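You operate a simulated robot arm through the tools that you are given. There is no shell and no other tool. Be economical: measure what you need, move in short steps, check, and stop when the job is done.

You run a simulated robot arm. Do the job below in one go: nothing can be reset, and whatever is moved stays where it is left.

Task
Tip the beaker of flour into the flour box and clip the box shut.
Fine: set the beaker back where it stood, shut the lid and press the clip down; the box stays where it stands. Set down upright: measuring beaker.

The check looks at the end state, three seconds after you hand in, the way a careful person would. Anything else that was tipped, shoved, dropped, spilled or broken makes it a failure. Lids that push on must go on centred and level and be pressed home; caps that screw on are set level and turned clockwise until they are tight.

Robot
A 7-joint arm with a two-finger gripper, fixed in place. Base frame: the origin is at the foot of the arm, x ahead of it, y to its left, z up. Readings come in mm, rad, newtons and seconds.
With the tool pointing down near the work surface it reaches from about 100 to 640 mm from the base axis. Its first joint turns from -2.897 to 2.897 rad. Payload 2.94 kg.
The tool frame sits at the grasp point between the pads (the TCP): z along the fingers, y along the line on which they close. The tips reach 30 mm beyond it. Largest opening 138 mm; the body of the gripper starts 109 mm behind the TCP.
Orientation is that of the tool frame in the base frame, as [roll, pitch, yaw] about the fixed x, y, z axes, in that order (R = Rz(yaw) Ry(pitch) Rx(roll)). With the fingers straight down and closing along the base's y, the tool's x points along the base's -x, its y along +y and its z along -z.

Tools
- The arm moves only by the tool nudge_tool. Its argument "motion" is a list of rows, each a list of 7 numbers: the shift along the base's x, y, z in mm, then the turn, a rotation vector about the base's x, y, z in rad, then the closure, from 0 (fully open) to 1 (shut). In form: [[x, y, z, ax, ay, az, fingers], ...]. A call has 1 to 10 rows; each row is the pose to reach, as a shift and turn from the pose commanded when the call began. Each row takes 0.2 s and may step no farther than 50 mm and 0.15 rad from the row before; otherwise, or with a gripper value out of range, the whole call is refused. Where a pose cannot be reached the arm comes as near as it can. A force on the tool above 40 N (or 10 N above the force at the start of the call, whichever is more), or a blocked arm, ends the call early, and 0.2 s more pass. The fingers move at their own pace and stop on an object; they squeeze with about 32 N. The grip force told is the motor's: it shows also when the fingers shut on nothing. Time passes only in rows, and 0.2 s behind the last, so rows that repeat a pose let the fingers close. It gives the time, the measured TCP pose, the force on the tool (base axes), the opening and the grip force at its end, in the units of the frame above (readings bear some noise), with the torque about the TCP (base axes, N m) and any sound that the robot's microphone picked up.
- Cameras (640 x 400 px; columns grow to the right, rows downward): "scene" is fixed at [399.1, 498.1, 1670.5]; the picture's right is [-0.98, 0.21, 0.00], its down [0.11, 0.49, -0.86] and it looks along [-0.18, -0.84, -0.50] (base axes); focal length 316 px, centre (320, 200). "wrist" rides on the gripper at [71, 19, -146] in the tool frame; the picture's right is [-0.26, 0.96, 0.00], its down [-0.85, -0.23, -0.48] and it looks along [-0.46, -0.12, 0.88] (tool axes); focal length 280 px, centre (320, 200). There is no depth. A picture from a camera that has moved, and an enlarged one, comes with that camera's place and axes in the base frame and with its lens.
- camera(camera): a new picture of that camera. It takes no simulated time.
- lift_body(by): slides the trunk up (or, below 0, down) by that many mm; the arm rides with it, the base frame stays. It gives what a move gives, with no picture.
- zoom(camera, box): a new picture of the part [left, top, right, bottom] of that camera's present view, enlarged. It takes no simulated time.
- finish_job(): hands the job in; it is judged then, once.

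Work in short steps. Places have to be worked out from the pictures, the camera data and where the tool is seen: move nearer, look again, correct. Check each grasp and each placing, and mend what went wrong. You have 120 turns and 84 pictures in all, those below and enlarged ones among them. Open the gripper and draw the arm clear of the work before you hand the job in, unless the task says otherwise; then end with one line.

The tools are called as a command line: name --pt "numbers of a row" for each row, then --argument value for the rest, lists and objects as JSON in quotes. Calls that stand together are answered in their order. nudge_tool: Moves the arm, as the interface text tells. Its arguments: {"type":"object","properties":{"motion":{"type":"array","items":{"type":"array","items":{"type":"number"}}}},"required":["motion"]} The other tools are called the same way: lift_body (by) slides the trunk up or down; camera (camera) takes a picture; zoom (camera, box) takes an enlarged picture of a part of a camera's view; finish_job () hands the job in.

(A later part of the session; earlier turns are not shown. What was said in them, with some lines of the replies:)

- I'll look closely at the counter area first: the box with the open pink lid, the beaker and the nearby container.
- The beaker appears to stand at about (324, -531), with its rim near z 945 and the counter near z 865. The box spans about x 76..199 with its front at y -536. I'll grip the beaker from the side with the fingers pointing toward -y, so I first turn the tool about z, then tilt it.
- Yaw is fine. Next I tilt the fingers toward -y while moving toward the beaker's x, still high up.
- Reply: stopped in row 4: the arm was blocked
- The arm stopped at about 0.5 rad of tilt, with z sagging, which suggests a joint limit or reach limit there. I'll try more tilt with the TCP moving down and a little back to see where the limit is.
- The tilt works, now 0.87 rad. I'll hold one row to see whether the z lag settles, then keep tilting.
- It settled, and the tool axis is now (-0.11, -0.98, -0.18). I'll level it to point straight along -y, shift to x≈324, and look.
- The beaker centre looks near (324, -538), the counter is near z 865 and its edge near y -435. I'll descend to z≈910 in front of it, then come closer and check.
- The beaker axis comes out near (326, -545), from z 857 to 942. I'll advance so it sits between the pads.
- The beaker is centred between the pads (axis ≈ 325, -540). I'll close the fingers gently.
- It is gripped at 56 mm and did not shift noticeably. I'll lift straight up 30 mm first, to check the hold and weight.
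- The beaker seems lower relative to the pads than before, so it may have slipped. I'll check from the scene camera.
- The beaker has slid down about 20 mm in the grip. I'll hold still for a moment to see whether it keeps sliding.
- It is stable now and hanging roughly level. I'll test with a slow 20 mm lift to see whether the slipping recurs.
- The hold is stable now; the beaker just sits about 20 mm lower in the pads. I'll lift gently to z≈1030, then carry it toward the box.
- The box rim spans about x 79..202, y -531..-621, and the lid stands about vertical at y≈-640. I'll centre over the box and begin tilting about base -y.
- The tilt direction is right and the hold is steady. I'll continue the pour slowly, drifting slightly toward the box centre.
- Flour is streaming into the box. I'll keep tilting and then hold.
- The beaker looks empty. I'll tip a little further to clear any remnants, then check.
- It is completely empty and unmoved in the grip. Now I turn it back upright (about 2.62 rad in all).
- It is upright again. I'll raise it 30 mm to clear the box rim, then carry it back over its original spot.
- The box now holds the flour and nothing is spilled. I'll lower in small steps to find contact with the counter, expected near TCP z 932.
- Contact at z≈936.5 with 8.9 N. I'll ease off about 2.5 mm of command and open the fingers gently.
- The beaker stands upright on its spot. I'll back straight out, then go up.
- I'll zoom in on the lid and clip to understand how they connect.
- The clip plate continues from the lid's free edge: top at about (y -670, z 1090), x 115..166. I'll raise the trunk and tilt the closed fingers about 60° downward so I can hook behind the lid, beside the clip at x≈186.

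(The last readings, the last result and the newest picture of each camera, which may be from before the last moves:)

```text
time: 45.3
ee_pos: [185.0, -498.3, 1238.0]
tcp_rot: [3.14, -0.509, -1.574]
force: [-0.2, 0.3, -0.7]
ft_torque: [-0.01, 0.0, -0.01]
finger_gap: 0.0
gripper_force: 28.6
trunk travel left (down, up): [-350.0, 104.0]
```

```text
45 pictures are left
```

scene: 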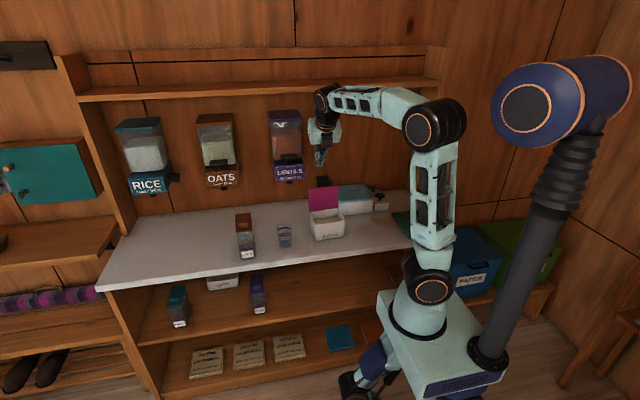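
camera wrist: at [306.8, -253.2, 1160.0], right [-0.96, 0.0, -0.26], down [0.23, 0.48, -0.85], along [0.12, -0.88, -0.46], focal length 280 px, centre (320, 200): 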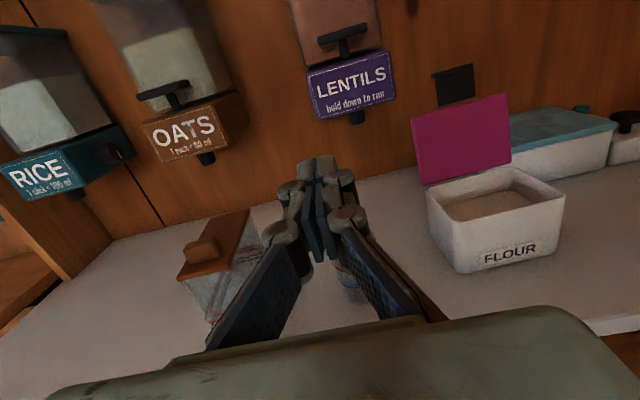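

The tool is now 61° below horizontal. The lentils dispenser is close on the +x side, so I'll hook on the free -x side of the clip at x≈90, going over the lid and behind it.

nudge_tool --pt "-30 -25 0 0 0 0 1.0" --pt "-60 -55 0 0 0 0 1.0" --pt "-85 -90 -10 0 0 0 1.0" --pt "-95 -125 -25 0 0 0 1.0" --pt "-95 -155 -45 0 0 0 1.0" --pt "-95 -176 -70 0 0 0 1.0" --pt "-95 -178 -95 0 0 0 1.0" --pt "-95 -178 -95 0 0 0 1.0"

camera --camera "wrist"

zoom --camera "scene" --box '[270, 120, 400, 245]'

```text
time: 47.1
ee_pos: [90.8, -676.1, 1142.8]
tcp_rot: [3.14, -0.512, -1.571]
force: [-1.0, 0.6, 0.1]
ft_torque: [0.02, 0.01, 0.06]
finger_gap: 0.2
gripper_force: 28.2
trunk travel left (down, up): [-350.0, 104.0]
```

```text
44 pictures are left
camera wrist: at [74.2, -666.9, 1305.3], right [-0.96, 0.23, -0.13], down [0.23, 0.97, 0.0], along [0.12, -0.03, -0.99], focal length 280 px, centre (320, 200)
```

wrist: 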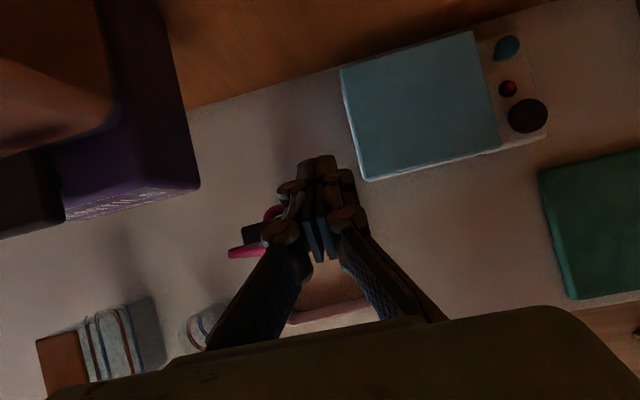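

```text
3.20 times, centred on (335, 182) of scene
camera zoom: at [399.1, 498.1, 1670.5], right [-0.98, 0.21, 0.0], down [0.11, 0.49, -0.86], along [-0.18, -0.84, -0.5], focal length 1010 px, centre (272, 256)
```

zoom: 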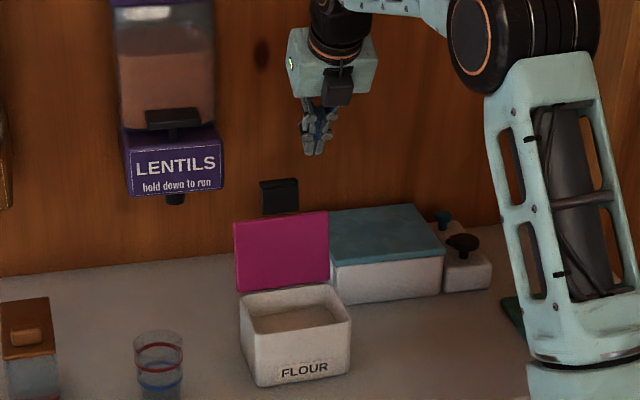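

The fingertips are above and behind the lid plane (tip y≈-691). I'll lower them behind the lid to tip z≈1017.

nudge_tool --pt "-1 0 -25 0 0 0 1.0" --pt "-1 0 -50 0 0 0 1.0" --pt "-1 0 -75 0 0 0 1.0" --pt "-1 0 -98 0 0 0 1.0" --pt "-1 0 -98 0 0 0 1.0"

zoom --camera "scene" --box '[290, 160, 370, 225]'

zoom --camera "wrist" --box '[200, 130, 440, 330]'

```text
time: 48.3
ee_pos: [91.0, -675.7, 1042.7]
tcp_rot: [3.141, -0.511, -1.574]
force: [-0.4, -0.4, -0.1]
ft_torque: [0.0, -0.02, 0.04]
finger_gap: 0.1
gripper_force: 29.0
trunk travel left (down, up): [-350.0, 104.0]
```

```text
6.15 times, centred on (330, 192) of scene
camera zoom: at [399.1, 498.1, 1670.5], right [-0.98, 0.21, 0.0], down [0.11, 0.49, -0.86], along [-0.18, -0.84, -0.5], focal length 1942 px, centre (258, 246)
```

zoom: 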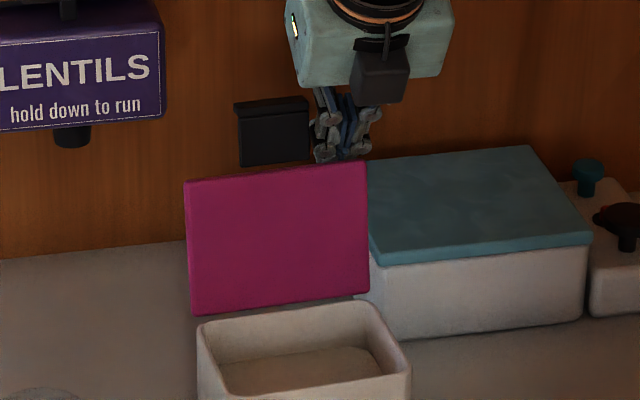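

```text
2.00 times, centred on (320, 230) of wrist
camera zoom: at [73.5, -667.1, 1205.7], right [-0.96, 0.23, -0.13], down [0.23, 0.97, 0.0], along [0.12, -0.03, -0.99], focal length 561 px, centre (320, 140)
```

zoom: 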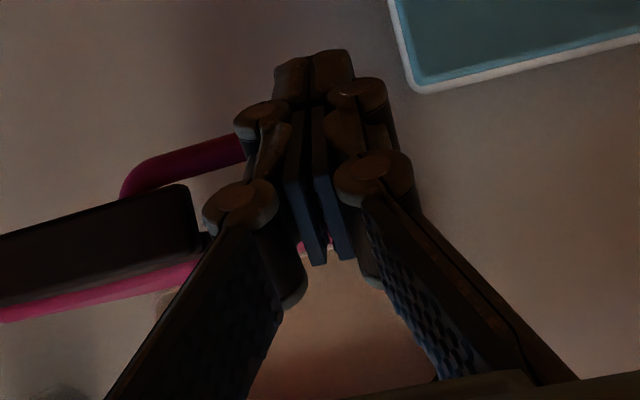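

I'm behind the lid and beside the clip. I'll shift 4 mm away from the clip, then pull forward (+y) and watch the force.

nudge_tool --pt "-4 8 0 0 0 0 1.0" --pt "-4 18 0 0 0 0 1.0" --pt "-4 28 0 0 0 0 1.0" --pt "-4 38 0 0 0 0 1.0" --pt "-4 48 0 0 0 0 1.0" --pt "-4 58 0 0 0 0 1.0"

zoom --camera "scene" --box '[290, 160, 370, 225]'

zoom --camera "wrist" --box '[200, 130, 440, 330]'

```text
time: 49.7
ee_pos: [87.3, -620.0, 1044.4]
tcp_rot: [3.14, -0.511, -1.572]
force: [-0.3, -0.8, -0.1]
ft_torque: [0.02, 0.02, 0.01]
finger_gap: 0.0
gripper_force: 28.8
trunk travel left (down, up): [-350.0, 104.0]
```

```text
6.15 times, centred on (330, 192) of scene
camera zoom: at [399.1, 498.1, 1670.5], right [-0.98, 0.21, 0.0], down [0.11, 0.49, -0.86], along [-0.18, -0.84, -0.5], focal length 1942 px, centre (258, 246)
```

zoom: 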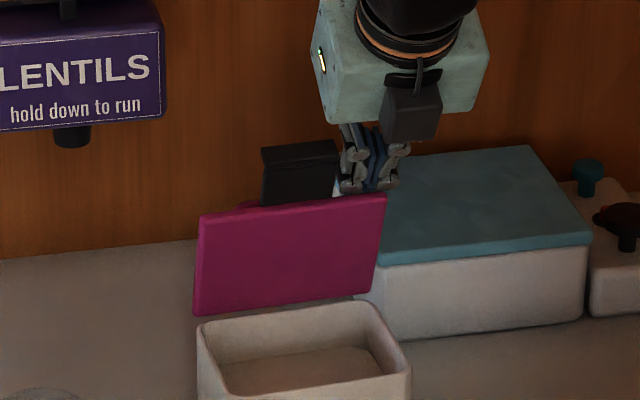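

```text
2.00 times, centred on (320, 230) of wrist
camera zoom: at [69.5, -610.2, 1207.4], right [-0.96, 0.23, -0.13], down [0.23, 0.97, 0.0], along [0.12, -0.03, -0.99], focal length 561 px, centre (320, 140)
```

zoom: 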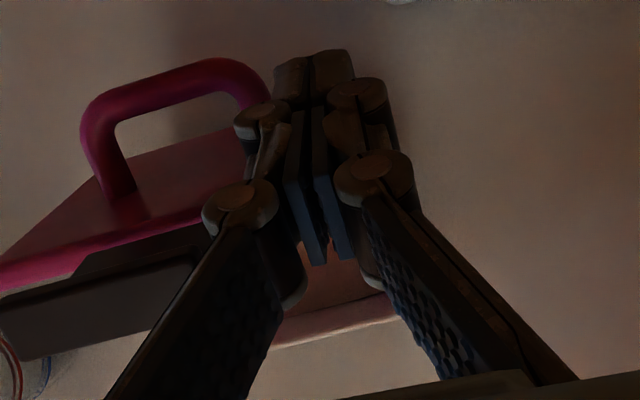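

The lid is following (it has a handle on its outer side). I'll continue forward with a slight descent.

nudge_tool --pt "0 8 -1 0 0 0 1.0" --pt "0 16 -3 0 0 0 1.0" --pt "0 24 -6 0 0 0 1.0" --pt "0 32 -10 0 0 0 1.0" --pt "0 40 -14 0 0 0 1.0"

zoom --camera "scene" --box '[290, 160, 370, 245]'

camera --camera "wrist"

```text
time: 50.9
ee_pos: [86.0, -579.3, 1030.3]
tcp_rot: [3.141, -0.508, -1.571]
force: [-0.4, 0.5, -0.6]
ft_torque: [-0.04, -0.05, -0.04]
finger_gap: 0.0
gripper_force: 28.4
trunk travel left (down, up): [-350.0, 104.0]
```

```text
4.71 times, centred on (330, 202) of scene
camera zoom: at [399.1, 498.1, 1670.5], right [-0.98, 0.21, 0.0], down [0.11, 0.49, -0.86], along [-0.18, -0.84, -0.5], focal length 1485 px, centre (273, 188)
```

zoom: 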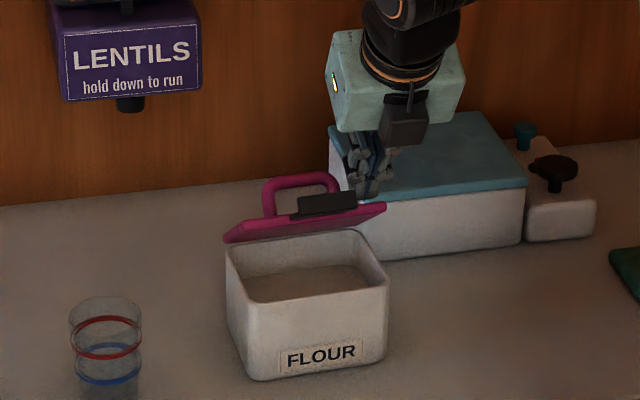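

```text
37 pictures are left
camera wrist: at [68.8, -570.3, 1194.1], right [-0.96, 0.23, -0.13], down [0.23, 0.97, 0.0], along [0.12, -0.03, -0.99], focal length 280 px, centre (320, 200)
```

wrist: 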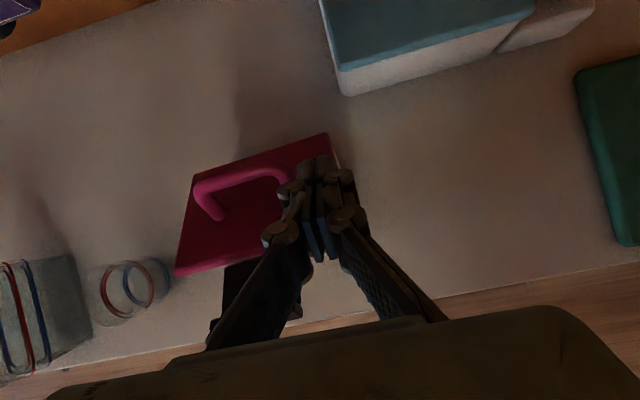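

The lid leans over the box now, resting on the fingertips. I'll keep following it down, shifting slightly off the handle.

nudge_tool --pt "-3 8 -6 0 0 0 1.0" --pt "-4 16 -12 0 0 0 1.0" --pt "-4 24 -20 0 0 0 1.0" --pt "-4 32 -28 0 0 0 1.0"

zoom --camera "scene" --box '[290, 160, 370, 245]'

zoom --camera "wrist" --box '[160, 100, 440, 330]'

```text
time: 51.9
ee_pos: [83.5, -546.3, 1003.2]
tcp_rot: [3.139, -0.511, -1.572]
force: [-0.7, 0.0, -0.1]
ft_torque: [-0.02, -0.02, 0.0]
finger_gap: 0.0
gripper_force: 28.4
trunk travel left (down, up): [-350.0, 104.0]
```

```text
4.71 times, centred on (330, 202) of scene
camera zoom: at [399.1, 498.1, 1670.5], right [-0.98, 0.21, 0.0], down [0.11, 0.49, -0.86], along [-0.18, -0.84, -0.5], focal length 1485 px, centre (273, 188)
```

zoom: 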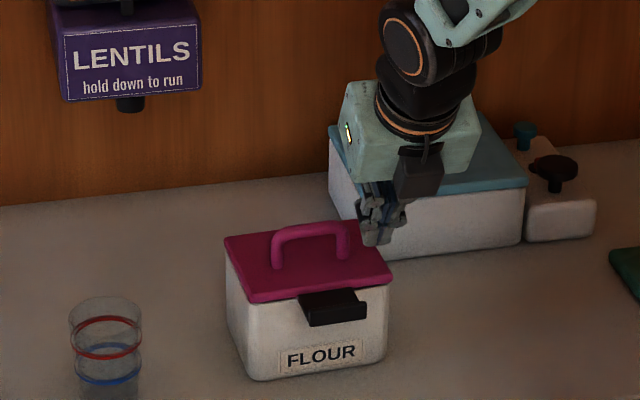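

```text
1.74 times, centred on (300, 215) of wrist
camera zoom: at [65.4, -537.4, 1166.0], right [-0.96, 0.23, -0.13], down [0.23, 0.97, 0.0], along [0.12, -0.03, -0.99], focal length 488 px, centre (355, 174)
```

zoom: 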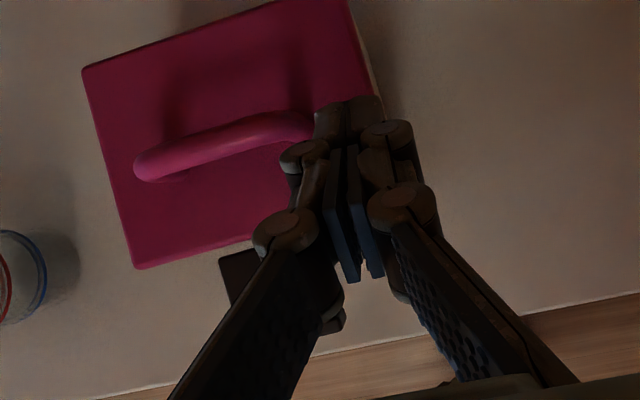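

The lid has dropped shut, with the clip projecting forward at about x 110..163, y -530..-492. I'll raise the tool clear, turn it straight down, and move over to look.

nudge_tool --pt "-3 5 20 0 0 0 1.0" --pt "-3 10 45 0 0 0 1.0" --pt "5 20 70 0.12 0 0 1.0" --pt "20 30 85 0.25 0 0 1.0" --pt "35 40 90 0.38 0 0 1.0" --pt "53 46 90 0.51 0 0 1.0" --pt "53 46 90 0.51 0 0 1.0"

camera --camera "wrist"

zoom --camera "scene" --box '[300, 190, 360, 235]'

```text
time: 53.5
ee_pos: [136.0, -502.4, 1093.9]
tcp_rot: [3.139, 0.0, -1.571]
force: [-0.5, -0.4, -1.2]
ft_torque: [0.02, 0.01, 0.02]
finger_gap: 0.0
gripper_force: 28.5
trunk travel left (down, up): [-350.0, 104.0]
```

```text
34 pictures are left
camera wrist: at [119.1, -572.8, 1239.6], right [-0.96, 0.26, 0.0], down [0.23, 0.85, 0.48], along [0.12, 0.46, -0.88], focal length 280 px, centre (320, 200)
```

wrist: 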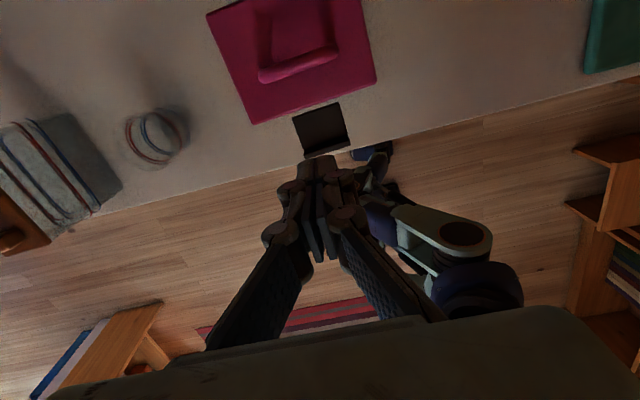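

```text
8.89 times, centred on (330, 212) of scene
camera zoom: at [399.1, 498.1, 1670.5], right [-0.98, 0.21, 0.0], down [0.11, 0.49, -0.86], along [-0.18, -0.84, -0.5], focal length 2805 px, centre (231, 89)
```

zoom: 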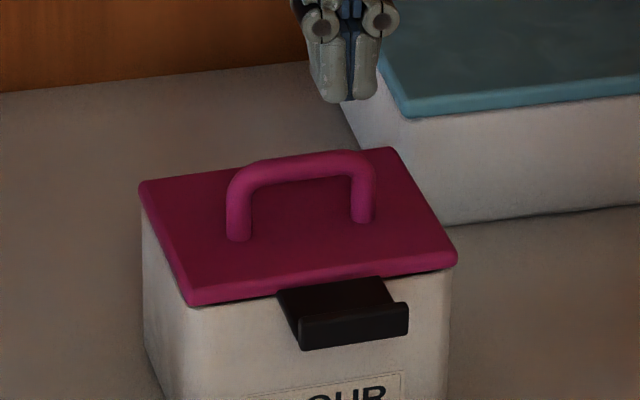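

The clip projects from about y -525 to -475, centred at x≈136. I'll descend with the fingertips at y≈-506 and press it down stepwise.

nudge_tool --pt "0 -2 -30 0 0 0 1.0" --pt "0 -4 -60 0 0 0 1.0" --pt "0 -4 -85 0 0 0 1.0" --pt "0 -4 -100 0 0 0 1.0" --pt "0 -4 -108 0 0 0 1.0" --pt "0 -4 -116 0 0 0 1.0" --pt "0 -4 -124 0 0 0 1.0"

zoom --camera "scene" --box '[290, 180, 370, 245]'

zoom --camera "wrist" --box '[200, 40, 440, 290]'

```text
time: 55.1
ee_pos: [135.3, -505.8, 967.5]
tcp_rot: [3.137, 0.002, -1.573]
force: [0.0, 0.5, 0.1]
ft_torque: [0.01, 0.0, 0.01]
finger_gap: 0.2
gripper_force: 28.3
trunk travel left (down, up): [-350.0, 104.0]
```

```text
6.15 times, centred on (330, 212) of scene
camera zoom: at [399.1, 498.1, 1670.5], right [-0.98, 0.21, 0.0], down [0.11, 0.49, -0.86], along [-0.18, -0.84, -0.5], focal length 1942 px, centre (258, 123)
```

zoom: 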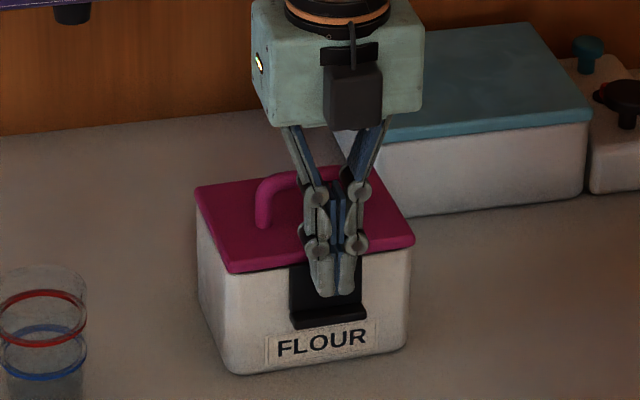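

```text
1.60 times, centred on (320, 165) of wrist
camera zoom: at [118.1, -576.7, 1114.1], right [-0.96, 0.26, 0.0], down [0.23, 0.85, 0.48], along [0.12, 0.46, -0.88], focal length 449 px, centre (320, 256)
```

zoom: 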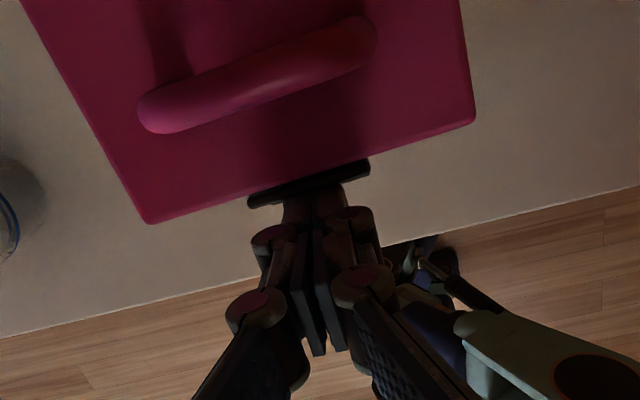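

The clip swings down easily and is almost down. I'll follow with a little more down, then press toward the box front.

nudge_tool --pt "0 -1 -6 0 0 0 1.0" --pt "0 -2 -12 0 0 0 1.0" --pt "0 -5 -12 0 0 0 1.0" --pt "0 -8 -12 0 0 0 1.0"

zoom --camera "scene" --box '[300, 195, 360, 240]'

```text
time: 56.1
ee_pos: [135.3, -514.1, 956.5]
tcp_rot: [3.139, 0.001, -1.573]
force: [-0.8, 0.5, -0.7]
ft_torque: [0.04, -0.03, 0.0]
finger_gap: 0.0
gripper_force: 28.6
trunk travel left (down, up): [-350.0, 104.0]
```

```text
8.89 times, centred on (330, 218) of scene
camera zoom: at [399.1, 498.1, 1670.5], right [-0.98, 0.21, 0.0], down [0.11, 0.49, -0.86], along [-0.18, -0.84, -0.5], focal length 2805 px, centre (231, 44)
```

zoom: 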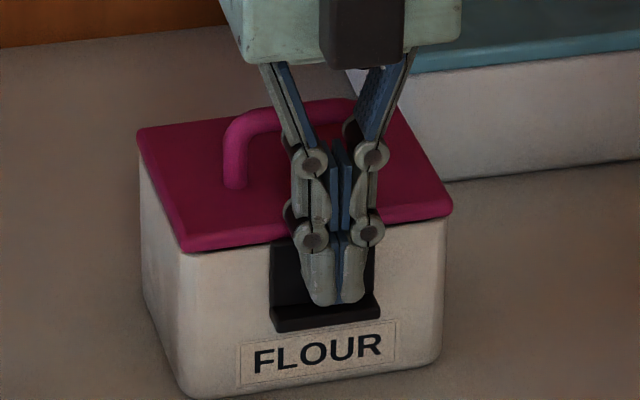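

No resistance yet. I'll press toward the box in small steps to seat the clip, watching the force and sound.

nudge_tool --pt "0 -2 0 0 0 0 1.0" --pt "0 -4 0 0 0 0 1.0"

zoom --camera "wrist" --box '[220, 60, 420, 220]'

```text
time: 56.7
ee_pos: [136.3, -516.8, 956.2]
tcp_rot: [3.139, -0.001, -1.573]
force: [0.6, 2.2, 0.7]
ft_torque: [0.02, -0.02, 0.02]
finger_gap: 0.0
gripper_force: 28.5
trunk travel left (down, up): [-350.0, 104.0]
```

```text
2.50 times, centred on (320, 140) of wrist
camera zoom: at [118.5, -587.0, 1103.0], right [-0.96, 0.26, 0.0], down [0.23, 0.85, 0.47], along [0.12, 0.46, -0.88], focal length 701 px, centre (320, 350)
```

zoom: 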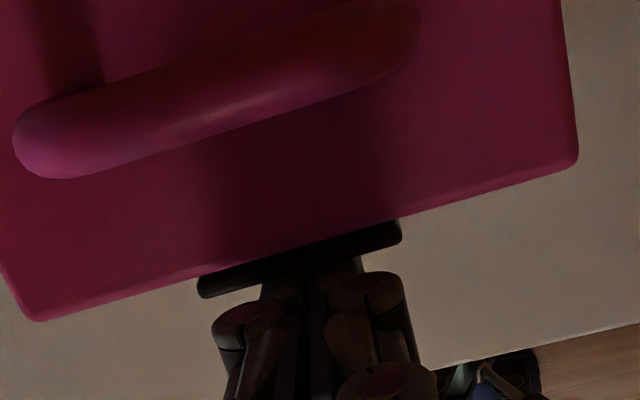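

There is 2.2 N of contact and no click yet. Pushing harder sideways could slide the box, so I'll press down on the clip's lip instead.

nudge_tool --pt "0 0.5 -4 0 0 0 1.0" --pt "0 0.5 -8 0 0 0 1.0" --pt "0 0.5 -12 0 0 0 1.0" --pt "0 0.5 -15 0 0 0 1.0"

zoom --camera "scene" --box '[300, 195, 360, 240]'

```text
time: 57.7
ee_pos: [133.7, -516.6, 941.3]
tcp_rot: [3.139, 0.0, -1.575]
force: [-0.1, 0.0, 0.7]
ft_torque: [0.02, 0.01, -0.02]
finger_gap: 0.0
gripper_force: 27.9
trunk travel left (down, up): [-350.0, 104.0]
```

```text
8.89 times, centred on (330, 218) of scene
camera zoom: at [399.1, 498.1, 1670.5], right [-0.98, 0.21, 0.0], down [0.11, 0.49, -0.86], along [-0.18, -0.84, -0.5], focal length 2805 px, centre (231, 44)
```

zoom: 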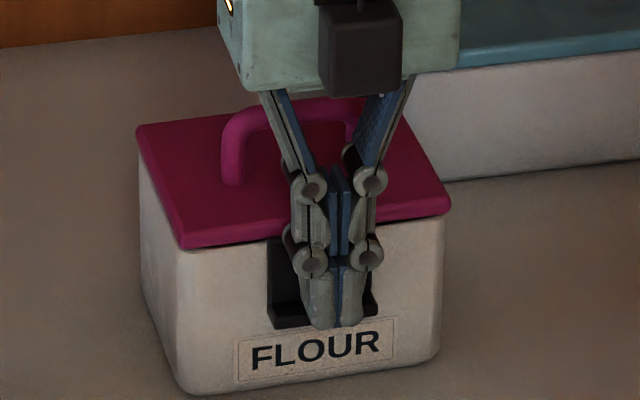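

The tip passed without resistance. I'll back off and look at whether the clip stays down.

nudge_tool --pt "0 10 0 0 0 0 1.0" --pt "0 25 0 0 0 0 1.0" --pt "0 35 20 0 0 0 1.0" --pt "0 40 60 0 0 0 1.0" --pt "0 45 100 0 0 0 1.0" --pt "60 45 120 0 0 0 1.0" --pt "60 45 120 0 0 0 1.0"

```text
refused: row 6 steps farther than a row can; nothing moved
```

Row 6 was too big a step; I'll split it.

nudge_tool --pt "0 10 0 0 0 0 1.0" --pt "0 25 0 0 0 0 1.0" --pt "0 35 20 0 0 0 1.0" --pt "0 40 60 0 0 0 1.0" --pt "0 45 100 0 0 0 1.0" --pt "30 45 120 0 0 0 1.0" --pt "60 45 120 0 0 0 1.0"

zoom --camera "scene" --box '[300, 195, 360, 240]'

zoom --camera "wrist" --box '[220, 0, 520, 200]'

```text
time: 59.3
ee_pos: [193.6, -470.3, 1061.2]
tcp_rot: [3.139, 0.0, -1.572]
force: [0.4, 0.5, 0.2]
ft_torque: [-0.03, 0.01, -0.02]
finger_gap: 0.1
gripper_force: 28.3
trunk travel left (down, up): [-350.0, 104.0]
```

```text
8.89 times, centred on (330, 218) of scene
camera zoom: at [399.1, 498.1, 1670.5], right [-0.98, 0.21, 0.0], down [0.11, 0.49, -0.86], along [-0.18, -0.84, -0.5], focal length 2805 px, centre (231, 44)
```

zoom: 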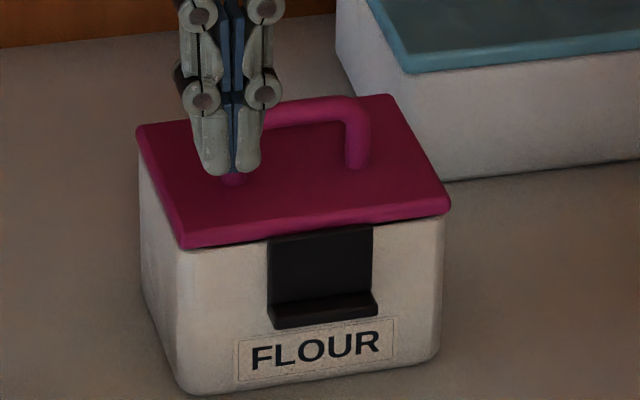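

```text
2.00 times, centred on (370, 100) of wrist
camera zoom: at [176.3, -541.7, 1208.2], right [-0.96, 0.26, 0.0], down [0.23, 0.85, 0.48], along [0.12, 0.46, -0.88], focal length 561 px, centre (220, 400)
```

zoom: 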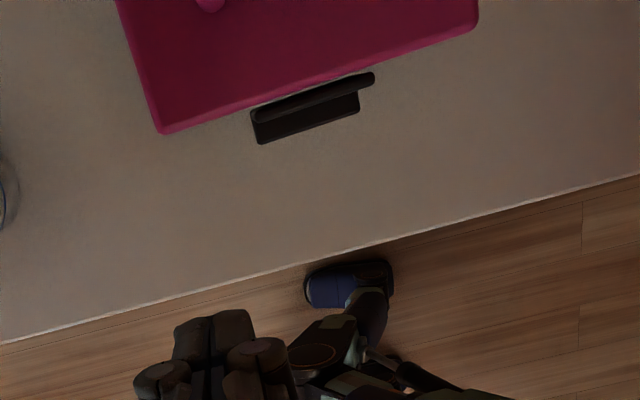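

The clip hangs in front, but I can't tell whether it is fully flat. I'll zoom in on both views.

zoom --camera "wrist" --box '[330, 25, 420, 80]'

zoom --camera "scene" --box '[318, 212, 350, 238]'

```text
7.11 times, centred on (375, 52) of wrist
camera zoom: at [176.3, -541.7, 1208.2], right [-0.96, 0.26, 0.0], down [0.23, 0.85, 0.48], along [0.12, 0.46, -0.88], focal length 1994 px, centre (-71, 1249)
```

zoom: 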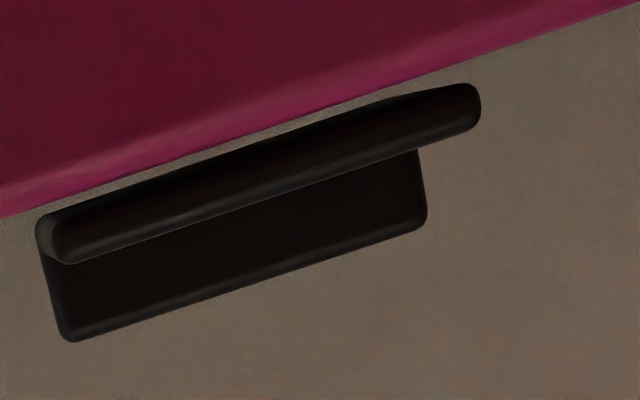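

```text
15.38 times, centred on (334, 225) of scene
camera zoom: at [399.1, 498.1, 1670.5], right [-0.98, 0.21, 0.0], down [0.11, 0.49, -0.86], along [-0.18, -0.84, -0.5], focal length 4856 px, centre (105, -185)
```

zoom: 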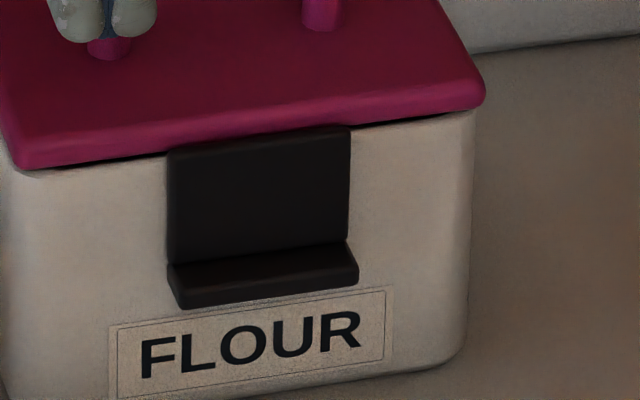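

The clip looks about vertical, but I heard no click. I'll press again, straight down on the lip, in 2 mm steps below the earlier depth so the box isn't pushed sideways.

nudge_tool --pt "-30 0 0 0 0 0 1.0" --pt "-58 -20 -20 0 0 0 1.0" --pt "-58 -44 -60 0 0 0 1.0" --pt "-58 -45.5 -100 0 0 0 1.0" --pt "-58 -45.5 -116 0 0 0 1.0" --pt "-58 -45.5 -120 0 0 0 1.0" --pt "-58 -45.5 -122 0 0 0 1.0" --pt "-58 -45.5 -124 0 0 0 1.0" --pt "-58 -45.5 -126 0 0 0 1.0"

zoom --camera "scene" --box '[318, 212, 350, 238]'

```text
time: 60.3
ee_pos: [137.0, -518.6, 977.6]
tcp_rot: [3.139, -0.006, -1.573]
force: [-1.4, 4.4, 12.8]
ft_torque: [0.0, 0.04, -0.08]
finger_gap: 5.9
gripper_force: 28.7
trunk travel left (down, up): [-350.0, 104.0]
stopped in row 5: the force on the tool passed its limit at 56 N (the readings are from after the stop); the commanded pose is now the measured one
```

```text
15.38 times, centred on (334, 225) of scene
camera zoom: at [399.1, 498.1, 1670.5], right [-0.98, 0.21, 0.0], down [0.11, 0.49, -0.86], along [-0.18, -0.84, -0.5], focal length 4856 px, centre (105, -185)
```

zoom: 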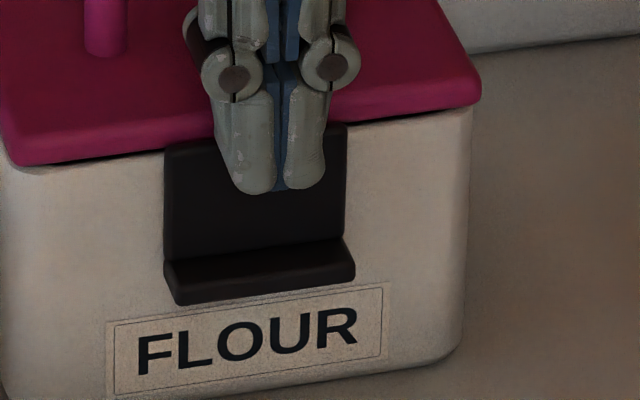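

I came down on the clip's top edge instead, because I was 2 mm too close. I'll back off upward right away and come in again further out.

nudge_tool --pt "0 4 20 0 0 0 1.0" --pt "0 15 40 0 0 0 1.0" --pt "0 25 40 0 0 0 1.0" --pt "0 25 40 0 0 0 1.0"

zoom --camera "scene" --box '[290, 190, 370, 245]'

```text
time: 61.3
ee_pos: [138.1, -492.1, 1015.1]
tcp_rot: [3.14, -0.003, -1.572]
force: [-0.7, -0.4, 0.1]
ft_torque: [0.0, 0.02, 0.01]
finger_gap: 0.0
gripper_force: 28.5
trunk travel left (down, up): [-350.0, 104.0]
```

```text
7.27 times, centred on (330, 218) of scene
camera zoom: at [399.1, 498.1, 1670.5], right [-0.98, 0.21, 0.0], down [0.11, 0.49, -0.86], along [-0.18, -0.84, -0.5], focal length 2295 px, centre (247, 73)
```

zoom: 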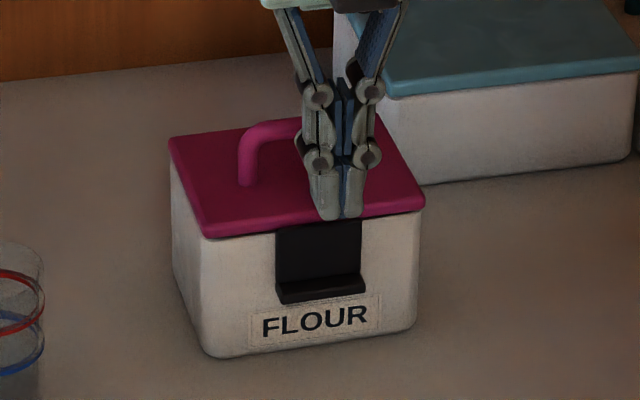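

Everything is intact. I'll descend at y≈-506 to tip z≈917, then ease in against the clip plate just above the lip.

nudge_tool --pt "-2 -14 -25 0 0 0 1.0" --pt "-2 -14 -50 0 0 0 1.0" --pt "-2 -14 -68 0 0 0 1.0" --pt "-2 -18 -68 0 0 0 1.0" --pt "-2 -22 -68 0 0 0 1.0" --pt "-2 -24 -68 0 0 0 1.0" --pt "-2 -26 -68 0 0 0 1.0"

```text
time: 62.9
ee_pos: [135.8, -519.4, 947.5]
tcp_rot: [3.139, -0.002, -1.573]
force: [0.2, 1.5, 0.5]
ft_torque: [0.02, -0.03, 0.05]
finger_gap: 0.0
gripper_force: 28.4
trunk travel left (down, up): [-350.0, 104.0]
```

There is light contact (1.5 N). Next I press down on the lip from here.

nudge_tool --pt "0 0 -3 0 0 0 1.0" --pt "0 0 -6 0 0 0 1.0" --pt "0 0 -9 0 0 0 1.0" --pt "0 0 -11 0 0 0 1.0"

zoom --camera "scene" --box '[300, 195, 360, 240]'

```text
time: 63.9
ee_pos: [134.5, -518.8, 940.9]
tcp_rot: [3.141, -0.014, -1.575]
force: [-1.3, 5.1, 29.1]
ft_torque: [-0.08, -0.01, 0.0]
finger_gap: 6.2
gripper_force: 27.9
trunk travel left (down, up): [-350.0, 104.0]
```

```text
8.89 times, centred on (330, 218) of scene
camera zoom: at [399.1, 498.1, 1670.5], right [-0.98, 0.21, 0.0], down [0.11, 0.49, -0.86], along [-0.18, -0.84, -0.5], focal length 2805 px, centre (231, 44)
```

zoom: 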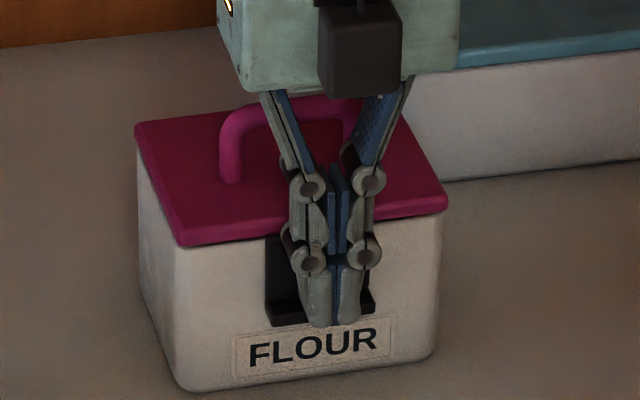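

The lip took 29 N downward without moving further, so the clip is at its stop. I'll release and back away.

nudge_tool --pt "0 1 8 0 0 0 1.0" --pt "0 12 8 0 0 0 1.0" --pt "0 30 12 0 0 0 1.0" --pt "0 50 40 0 0 0 1.0" --pt "0 70 80 0 0 0 0.8" --pt "0 90 120 0 0 0 0.5" --pt "0 110 160 0 0 0 0.2" --pt "0 130 200 0 0 0 0" --pt "0 130 200 0 0 0 0"

zoom --camera "scene" --box '[220, 170, 400, 282]'

zoom --camera "scene" --box '[300, 195, 360, 240]'

camera --camera "wrist"

```text
time: 65.9
ee_pos: [136.4, -388.4, 1136.7]
tcp_rot: [3.141, -0.004, -1.572]
force: [-0.9, -0.3, 0.2]
ft_torque: [-0.03, 0.01, 0.0]
finger_gap: 138.1
gripper_force: 0.1
trunk travel left (down, up): [-350.0, 104.0]
```

```text
3.56 times, centred on (310, 226) of scene
camera zoom: at [399.1, 498.1, 1670.5], right [-0.98, 0.21, 0.0], down [0.11, 0.49, -0.86], along [-0.18, -0.84, -0.5], focal length 1122 px, centre (356, 108)
```

zoom: 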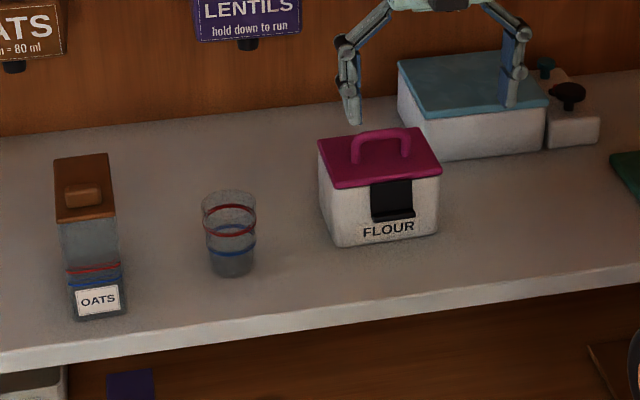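

```text
8.89 times, centred on (330, 218) of scene
camera zoom: at [399.1, 498.1, 1670.5], right [-0.98, 0.21, 0.0], down [0.11, 0.49, -0.86], along [-0.18, -0.84, -0.5], focal length 2805 px, centre (231, 44)
```

zoom: 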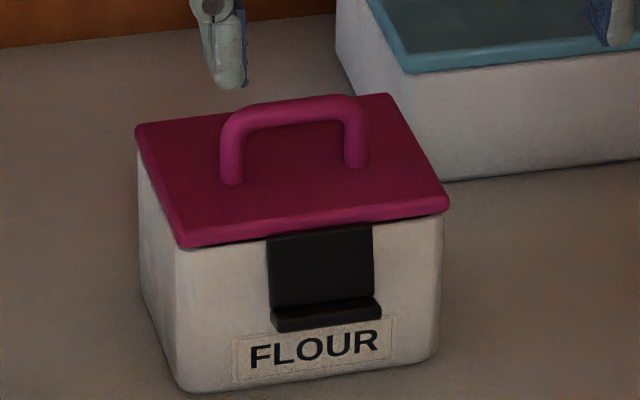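

```text
18 pictures are left
camera wrist: at [118.6, -458.7, 1282.5], right [-0.96, 0.26, 0.0], down [0.23, 0.85, 0.47], along [0.12, 0.46, -0.88], focal length 280 px, centre (320, 200)
```

wrist: 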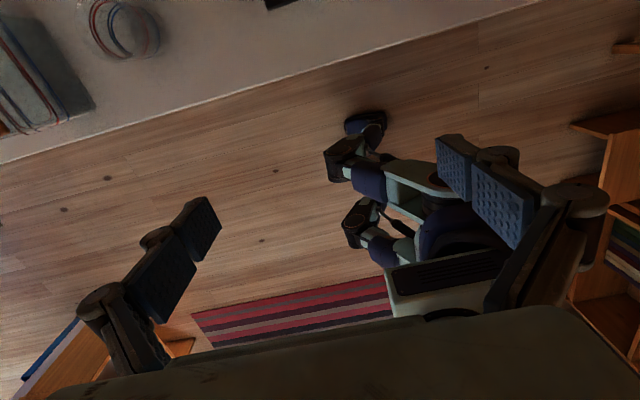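

From the last two pictures the clip has swung out about 5 mm after I pulled back, so it isn't latched. I'll squeeze it home without pushing the box: pinch the box front-to-back, one finger on the clip and the other on the back wall. First I turn the gripper so it closes along y.

nudge_tool --pt "0 0 10 0 0 -0.15 0" --pt "0 0 20 0 0 -0.3 0" --pt "0 0 20 0 0 -0.45 0" --pt "0 0 20 0 0 -0.6 0" --pt "0 0 20 0 0 -0.75 0" --pt "0 0 20 0 0 -0.9 0" --pt "0 0 20 0 0 -1.05 0" --pt "0 0 20 0 0 -1.2 0" --pt "0 0 20 0 0 -1.35 0" --pt "0 0 20 0 0 -1.5 0"

nudge_tool --pt "0 -30 0 0 0 -0.07 0" --pt "0 -65 0 0 0 -0.07 0" --pt "0 -100 0 0 0 -0.07 0" --pt "0 -135 0 0 0 -0.07 0" --pt "0 -165 0 0 0 -0.07 0" --pt "0 -186 0 0 0 -0.07 0" --pt "0 -186 -30 0 0 -0.07 0" --pt "0 -186 -60 0 0 -0.07 0" --pt "0 -186 -90 0 0 -0.07 0" --pt "0 -186 -90 0 0 -0.07 0"

camera --camera "wrist"

zoom --camera "scene" --box '[280, 160, 380, 245]'

```text
time: 68.1
ee_pos: [136.0, -389.7, 1156.0]
tcp_rot: [3.139, -0.004, -3.074]
force: [-0.3, 0.7, 0.6]
ft_torque: [0.0, -0.01, 0.0]
finger_gap: 137.9
gripper_force: 0.1
trunk travel left (down, up): [-350.0, 104.0]
```

```text
time: 70.3
ee_pos: [134.6, -576.8, 1066.2]
tcp_rot: [3.14, -0.004, 3.139]
force: [0.5, 0.4, 0.0]
ft_torque: [0.0, -0.03, -0.01]
finger_gap: 138.0
gripper_force: 0.0
trunk travel left (down, up): [-350.0, 104.0]
```

```text
17 pictures are left
camera wrist: at [66.8, -557.1, 1213.0], right [0.26, 0.96, 0.0], down [0.85, -0.23, 0.47], along [0.46, -0.12, -0.88], focal length 280 px, centre (320, 200)
```

wrist: 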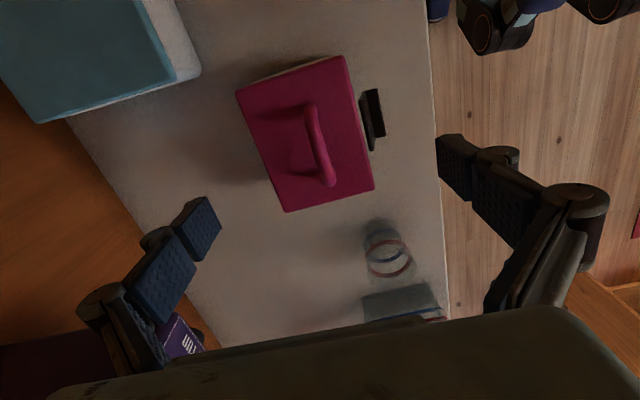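

```text
4.71 times, centred on (330, 202) of scene
camera zoom: at [399.1, 498.1, 1670.5], right [-0.98, 0.21, 0.0], down [0.11, 0.49, -0.86], along [-0.18, -0.84, -0.5], focal length 1485 px, centre (273, 188)
```

zoom: 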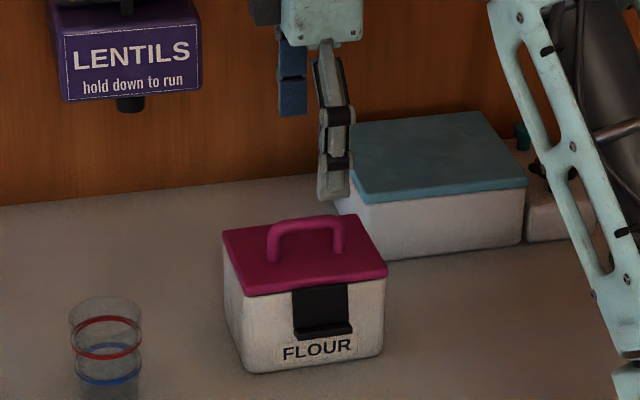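

This is a clear view: the lid spans y≈-631..-537 and the clip lip reaches out to about y -509, so it is leaning out. I'll descend straddling both at centre y≈-571.

nudge_tool --pt "1 6 -30 0 0 0 0" --pt "1 6 -60 0 0 0 0" --pt "1 6 -85 0 0 0 0" --pt "1 6 -105 0 0 0 0" --pt "1 6 -120 0 0 0 0" --pt "1 6 -132 0 0 0 0" --pt "1 6 -132 0 0 0 0"

camera --camera "wrist"

zoom --camera "scene" --box '[290, 180, 370, 245]'

```text
time: 71.9
ee_pos: [138.4, -569.4, 933.8]
tcp_rot: [3.14, -0.006, 3.14]
force: [-0.4, 0.0, 0.1]
ft_torque: [-0.01, 0.02, 0.03]
finger_gap: 138.1
gripper_force: 0.0
trunk travel left (down, up): [-350.0, 104.0]
```

```text
15 pictures are left
camera wrist: at [69.5, -550.5, 1079.7], right [0.26, 0.96, 0.0], down [0.85, -0.23, 0.47], along [0.46, -0.12, -0.88], focal length 280 px, centre (320, 200)
```

wrist: 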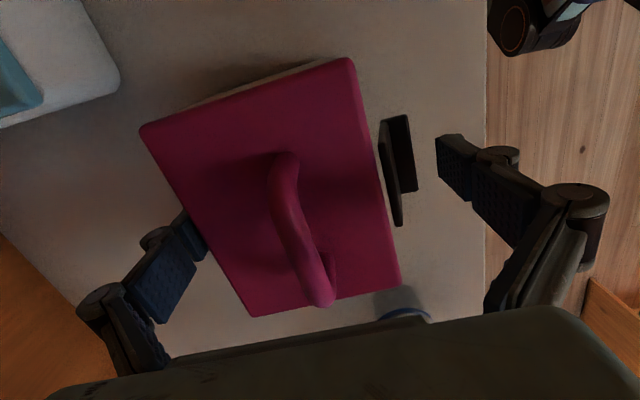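

```text
6.15 times, centred on (330, 212) of scene
camera zoom: at [399.1, 498.1, 1670.5], right [-0.98, 0.21, 0.0], down [0.11, 0.49, -0.86], along [-0.18, -0.84, -0.5], focal length 1942 px, centre (258, 123)
```

zoom: 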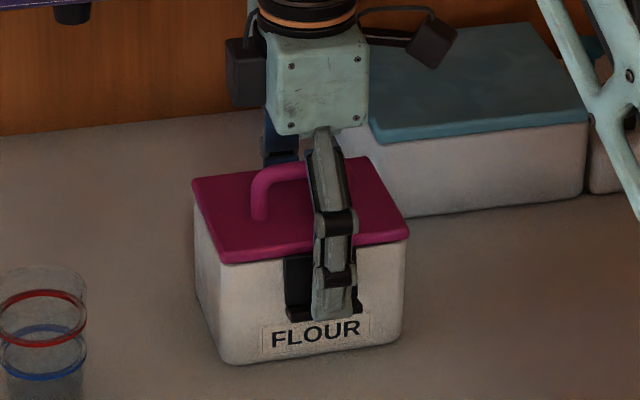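

Both fingers straddle the box cleanly. I'll close gradually while watching Fy so I don't drag the box.

nudge_tool --pt "-2 -3 0 0 0 0 0.05" --pt "-2 -6 0 0 0 0 0.1" --pt "-2 -6 0 0 0 0 0.12" --pt "-2 -6 0 0 0 0 0.14"

nudge_tool --pt "0 0 0 0 0 0 0.16"

```text
time: 72.9
ee_pos: [134.0, -574.5, 933.6]
tcp_rot: [3.138, -0.004, 3.14]
force: [0.0, -1.1, 0.6]
ft_torque: [-0.04, 0.03, 0.01]
finger_gap: 119.7
gripper_force: 1.5
trunk travel left (down, up): [-350.0, 104.0]
```

```text
time: 73.3
ee_pos: [135.1, -573.6, 933.6]
tcp_rot: [3.139, -0.006, 3.139]
force: [-0.4, -1.5, 0.5]
ft_torque: [-0.05, 0.02, -0.04]
finger_gap: 117.0
gripper_force: 0.8
trunk travel left (down, up): [-350.0, 104.0]
```

The small -y reaction suggests the rear finger touches first. I'll shift 2 mm toward -y and close a bit further.

nudge_tool --pt "0 -2 0 0 0 0 0.16" --pt "0 -2.5 0 0 0 0 0.18"

camera --camera "wrist"

```text
time: 73.9
ee_pos: [133.5, -576.8, 933.0]
tcp_rot: [3.139, -0.005, 3.139]
force: [-0.3, -0.1, 0.4]
ft_torque: [0.04, 0.0, 0.0]
finger_gap: 113.6
gripper_force: 0.0
trunk travel left (down, up): [-350.0, 104.0]
```

```text
13 pictures are left
camera wrist: at [66.3, -558.2, 1080.7], right [0.26, 0.96, 0.0], down [0.85, -0.23, 0.47], along [0.46, -0.12, -0.88], focal length 280 px, centre (320, 200)
```

wrist: 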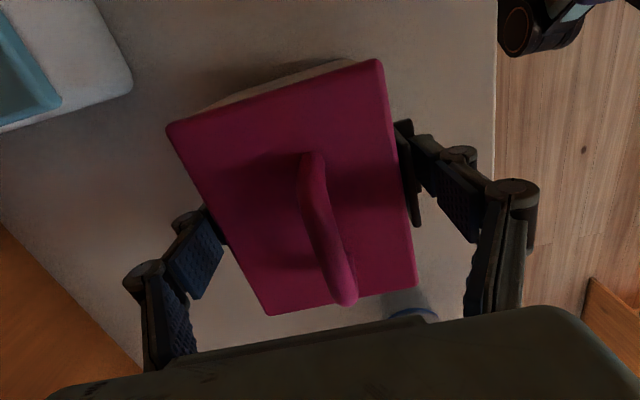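

The front finger is now on the clip lip and Fy is near zero. I'll keep squeezing gently.

nudge_tool --pt "0 0 0 0 0 0 0.195" --pt "0 0 0 0 0 0 0.21"

nudge_tool --pt "0 0 0 0 0 0 0.225" --pt "0 0 0 0 0 0 0.24"

```text
time: 74.5
ee_pos: [134.3, -577.7, 934.7]
tcp_rot: [3.139, -0.005, 3.14]
force: [-0.6, -1.6, 2.4]
ft_torque: [0.05, 0.02, 0.02]
finger_gap: 110.2
gripper_force: 0.3
trunk travel left (down, up): [-350.0, 104.0]
```

```text
time: 75.1
ee_pos: [133.8, -577.7, 935.6]
tcp_rot: [-3.139, -0.004, 3.139]
force: [-0.5, -4.5, 13.3]
ft_torque: [0.55, 0.13, 0.04]
finger_gap: 106.5
gripper_force: 32.0
trunk travel left (down, up): [-350.0, 104.0]
```

It is now firmly squeezed (gap 106.5, 32 N) with an upward reaction at the front, so the finger is loading the lip. I'll take a look.

zoom --camera "scene" --box '[300, 195, 360, 240]'

zoom --camera "wrist" --box '[330, 80, 500, 250]'

```text
8.89 times, centred on (330, 218) of scene
camera zoom: at [399.1, 498.1, 1670.5], right [-0.98, 0.21, 0.0], down [0.11, 0.49, -0.86], along [-0.18, -0.84, -0.5], focal length 2805 px, centre (231, 44)
```

zoom: 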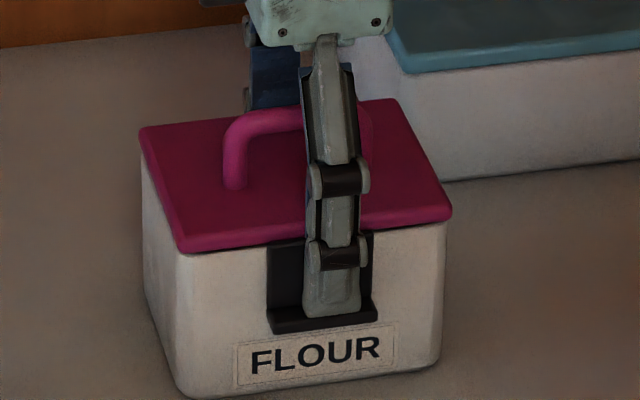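

```text
2.35 times, centred on (415, 165) of wrist
camera zoom: at [65.8, -558.5, 1082.4], right [0.26, 0.96, 0.0], down [0.85, -0.23, 0.47], along [0.46, -0.13, -0.88], focal length 660 px, centre (96, 282)
```

zoom: 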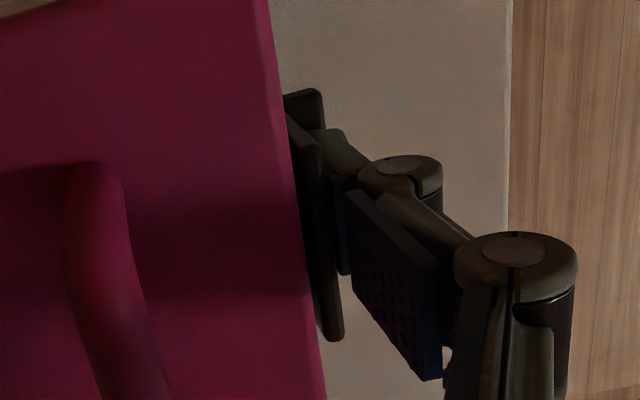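

The box is back where it originally stood, and the clip is pressed hard. I'll hold the full squeeze briefly, then open straight out and check that it stays.

nudge_tool --pt "0 0 0 0 0 0 0.3" --pt "0 0 0 0 0 0 0.35" --pt "0 0 0 0 0 0 0.35"

nudge_tool --pt "0 0 0 0 0 0 0.2" --pt "0 0 0 0 0 0 0.1" --pt "0 3 0 0 0 0 0.0" --pt "0 5 0 0 0 0 0.0"

zoom --camera "wrist" --box '[330, 80, 500, 250]'

```text
time: 75.9
ee_pos: [134.3, -577.1, 935.6]
tcp_rot: [-3.14, -0.002, 3.14]
force: [-1.2, -8.5, 20.0]
ft_torque: [0.57, 0.12, 0.13]
finger_gap: 106.6
gripper_force: 32.3
trunk travel left (down, up): [-350.0, 104.0]
```

```text
time: 76.9
ee_pos: [134.0, -572.0, 933.5]
tcp_rot: [3.138, -0.005, 3.14]
force: [0.0, 0.4, 0.0]
ft_torque: [0.01, -0.02, -0.02]
finger_gap: 137.9
gripper_force: 0.1
trunk travel left (down, up): [-350.0, 104.0]
```

```text
2.35 times, centred on (415, 165) of wrist
camera zoom: at [66.2, -553.1, 1080.5], right [0.26, 0.96, 0.0], down [0.85, -0.23, 0.47], along [0.45, -0.12, -0.88], focal length 660 px, centre (96, 282)
```

zoom: 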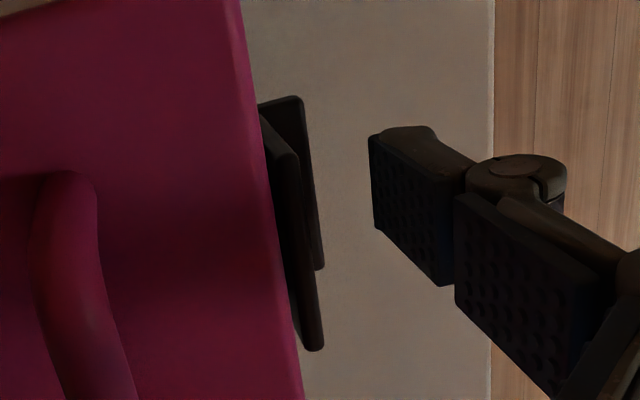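

The clip now sits about 7 mm further in relative to the lid edge, and it stays there. I'll lift straight up clear and check everything.

nudge_tool --pt "0 0 20 0 0 0 0" --pt "0 0 50 0 0 0 0" --pt "0 0 90 0 0 0 0" --pt "0 0 130 0 0 0 0" --pt "0 15 170 0 0 0 0" --pt "0 50 200 0 0 0 0" --pt "0 95 210 0 0 0 0" --pt "0 140 210 0 0 0 0" --pt "0 170 210 0 0 0 0"

zoom --camera "scene" --box '[300, 195, 360, 240]'

zoom --camera "scene" --box '[220, 170, 400, 282]'

```text
time: 78.9
ee_pos: [136.1, -401.5, 1144.3]
tcp_rot: [3.141, -0.005, 3.139]
force: [0.2, -0.7, 0.6]
ft_torque: [-0.03, 0.01, 0.02]
finger_gap: 138.1
gripper_force: 0.0
trunk travel left (down, up): [-350.0, 104.0]
```

```text
8.89 times, centred on (330, 218) of scene
camera zoom: at [399.1, 498.1, 1670.5], right [-0.98, 0.21, 0.0], down [0.11, 0.49, -0.86], along [-0.18, -0.84, -0.5], focal length 2805 px, centre (231, 44)
```

zoom: 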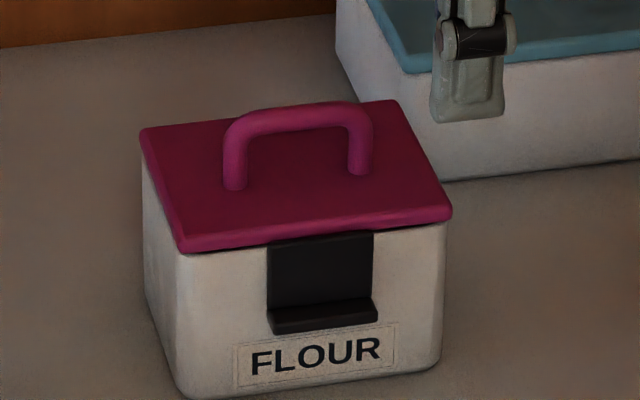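

```text
3.56 times, centred on (310, 226) of scene
camera zoom: at [399.1, 498.1, 1670.5], right [-0.98, 0.21, 0.0], down [0.11, 0.49, -0.86], along [-0.18, -0.84, -0.5], focal length 1122 px, centre (356, 108)
```

zoom: 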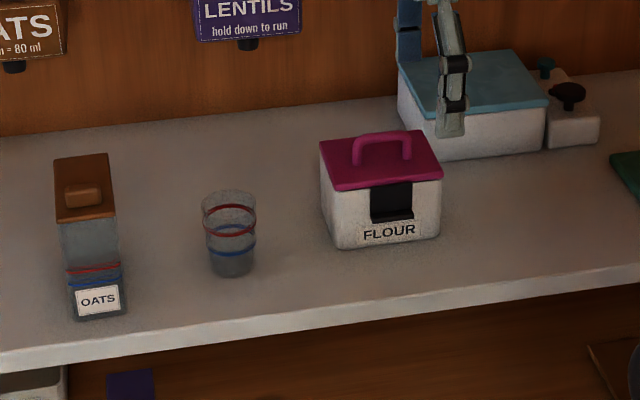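

The box is shut, the clip is flush against the front, and the box stands within about a millimetre or two of where it started. The beaker is upright on its spot, there is no spilled flour, and the arm is clear with the gripper open.

finish_job

```text
The job is handed in.
```

The flour is in the box, the lid is shut with the clip pressed flat against the front, and the empty beaker is upright back where it stood. I heard no click when the clip went down, but it stayed in place after I let go. The box ended within about 1–2 mm of where it started, and nothing was spilled.
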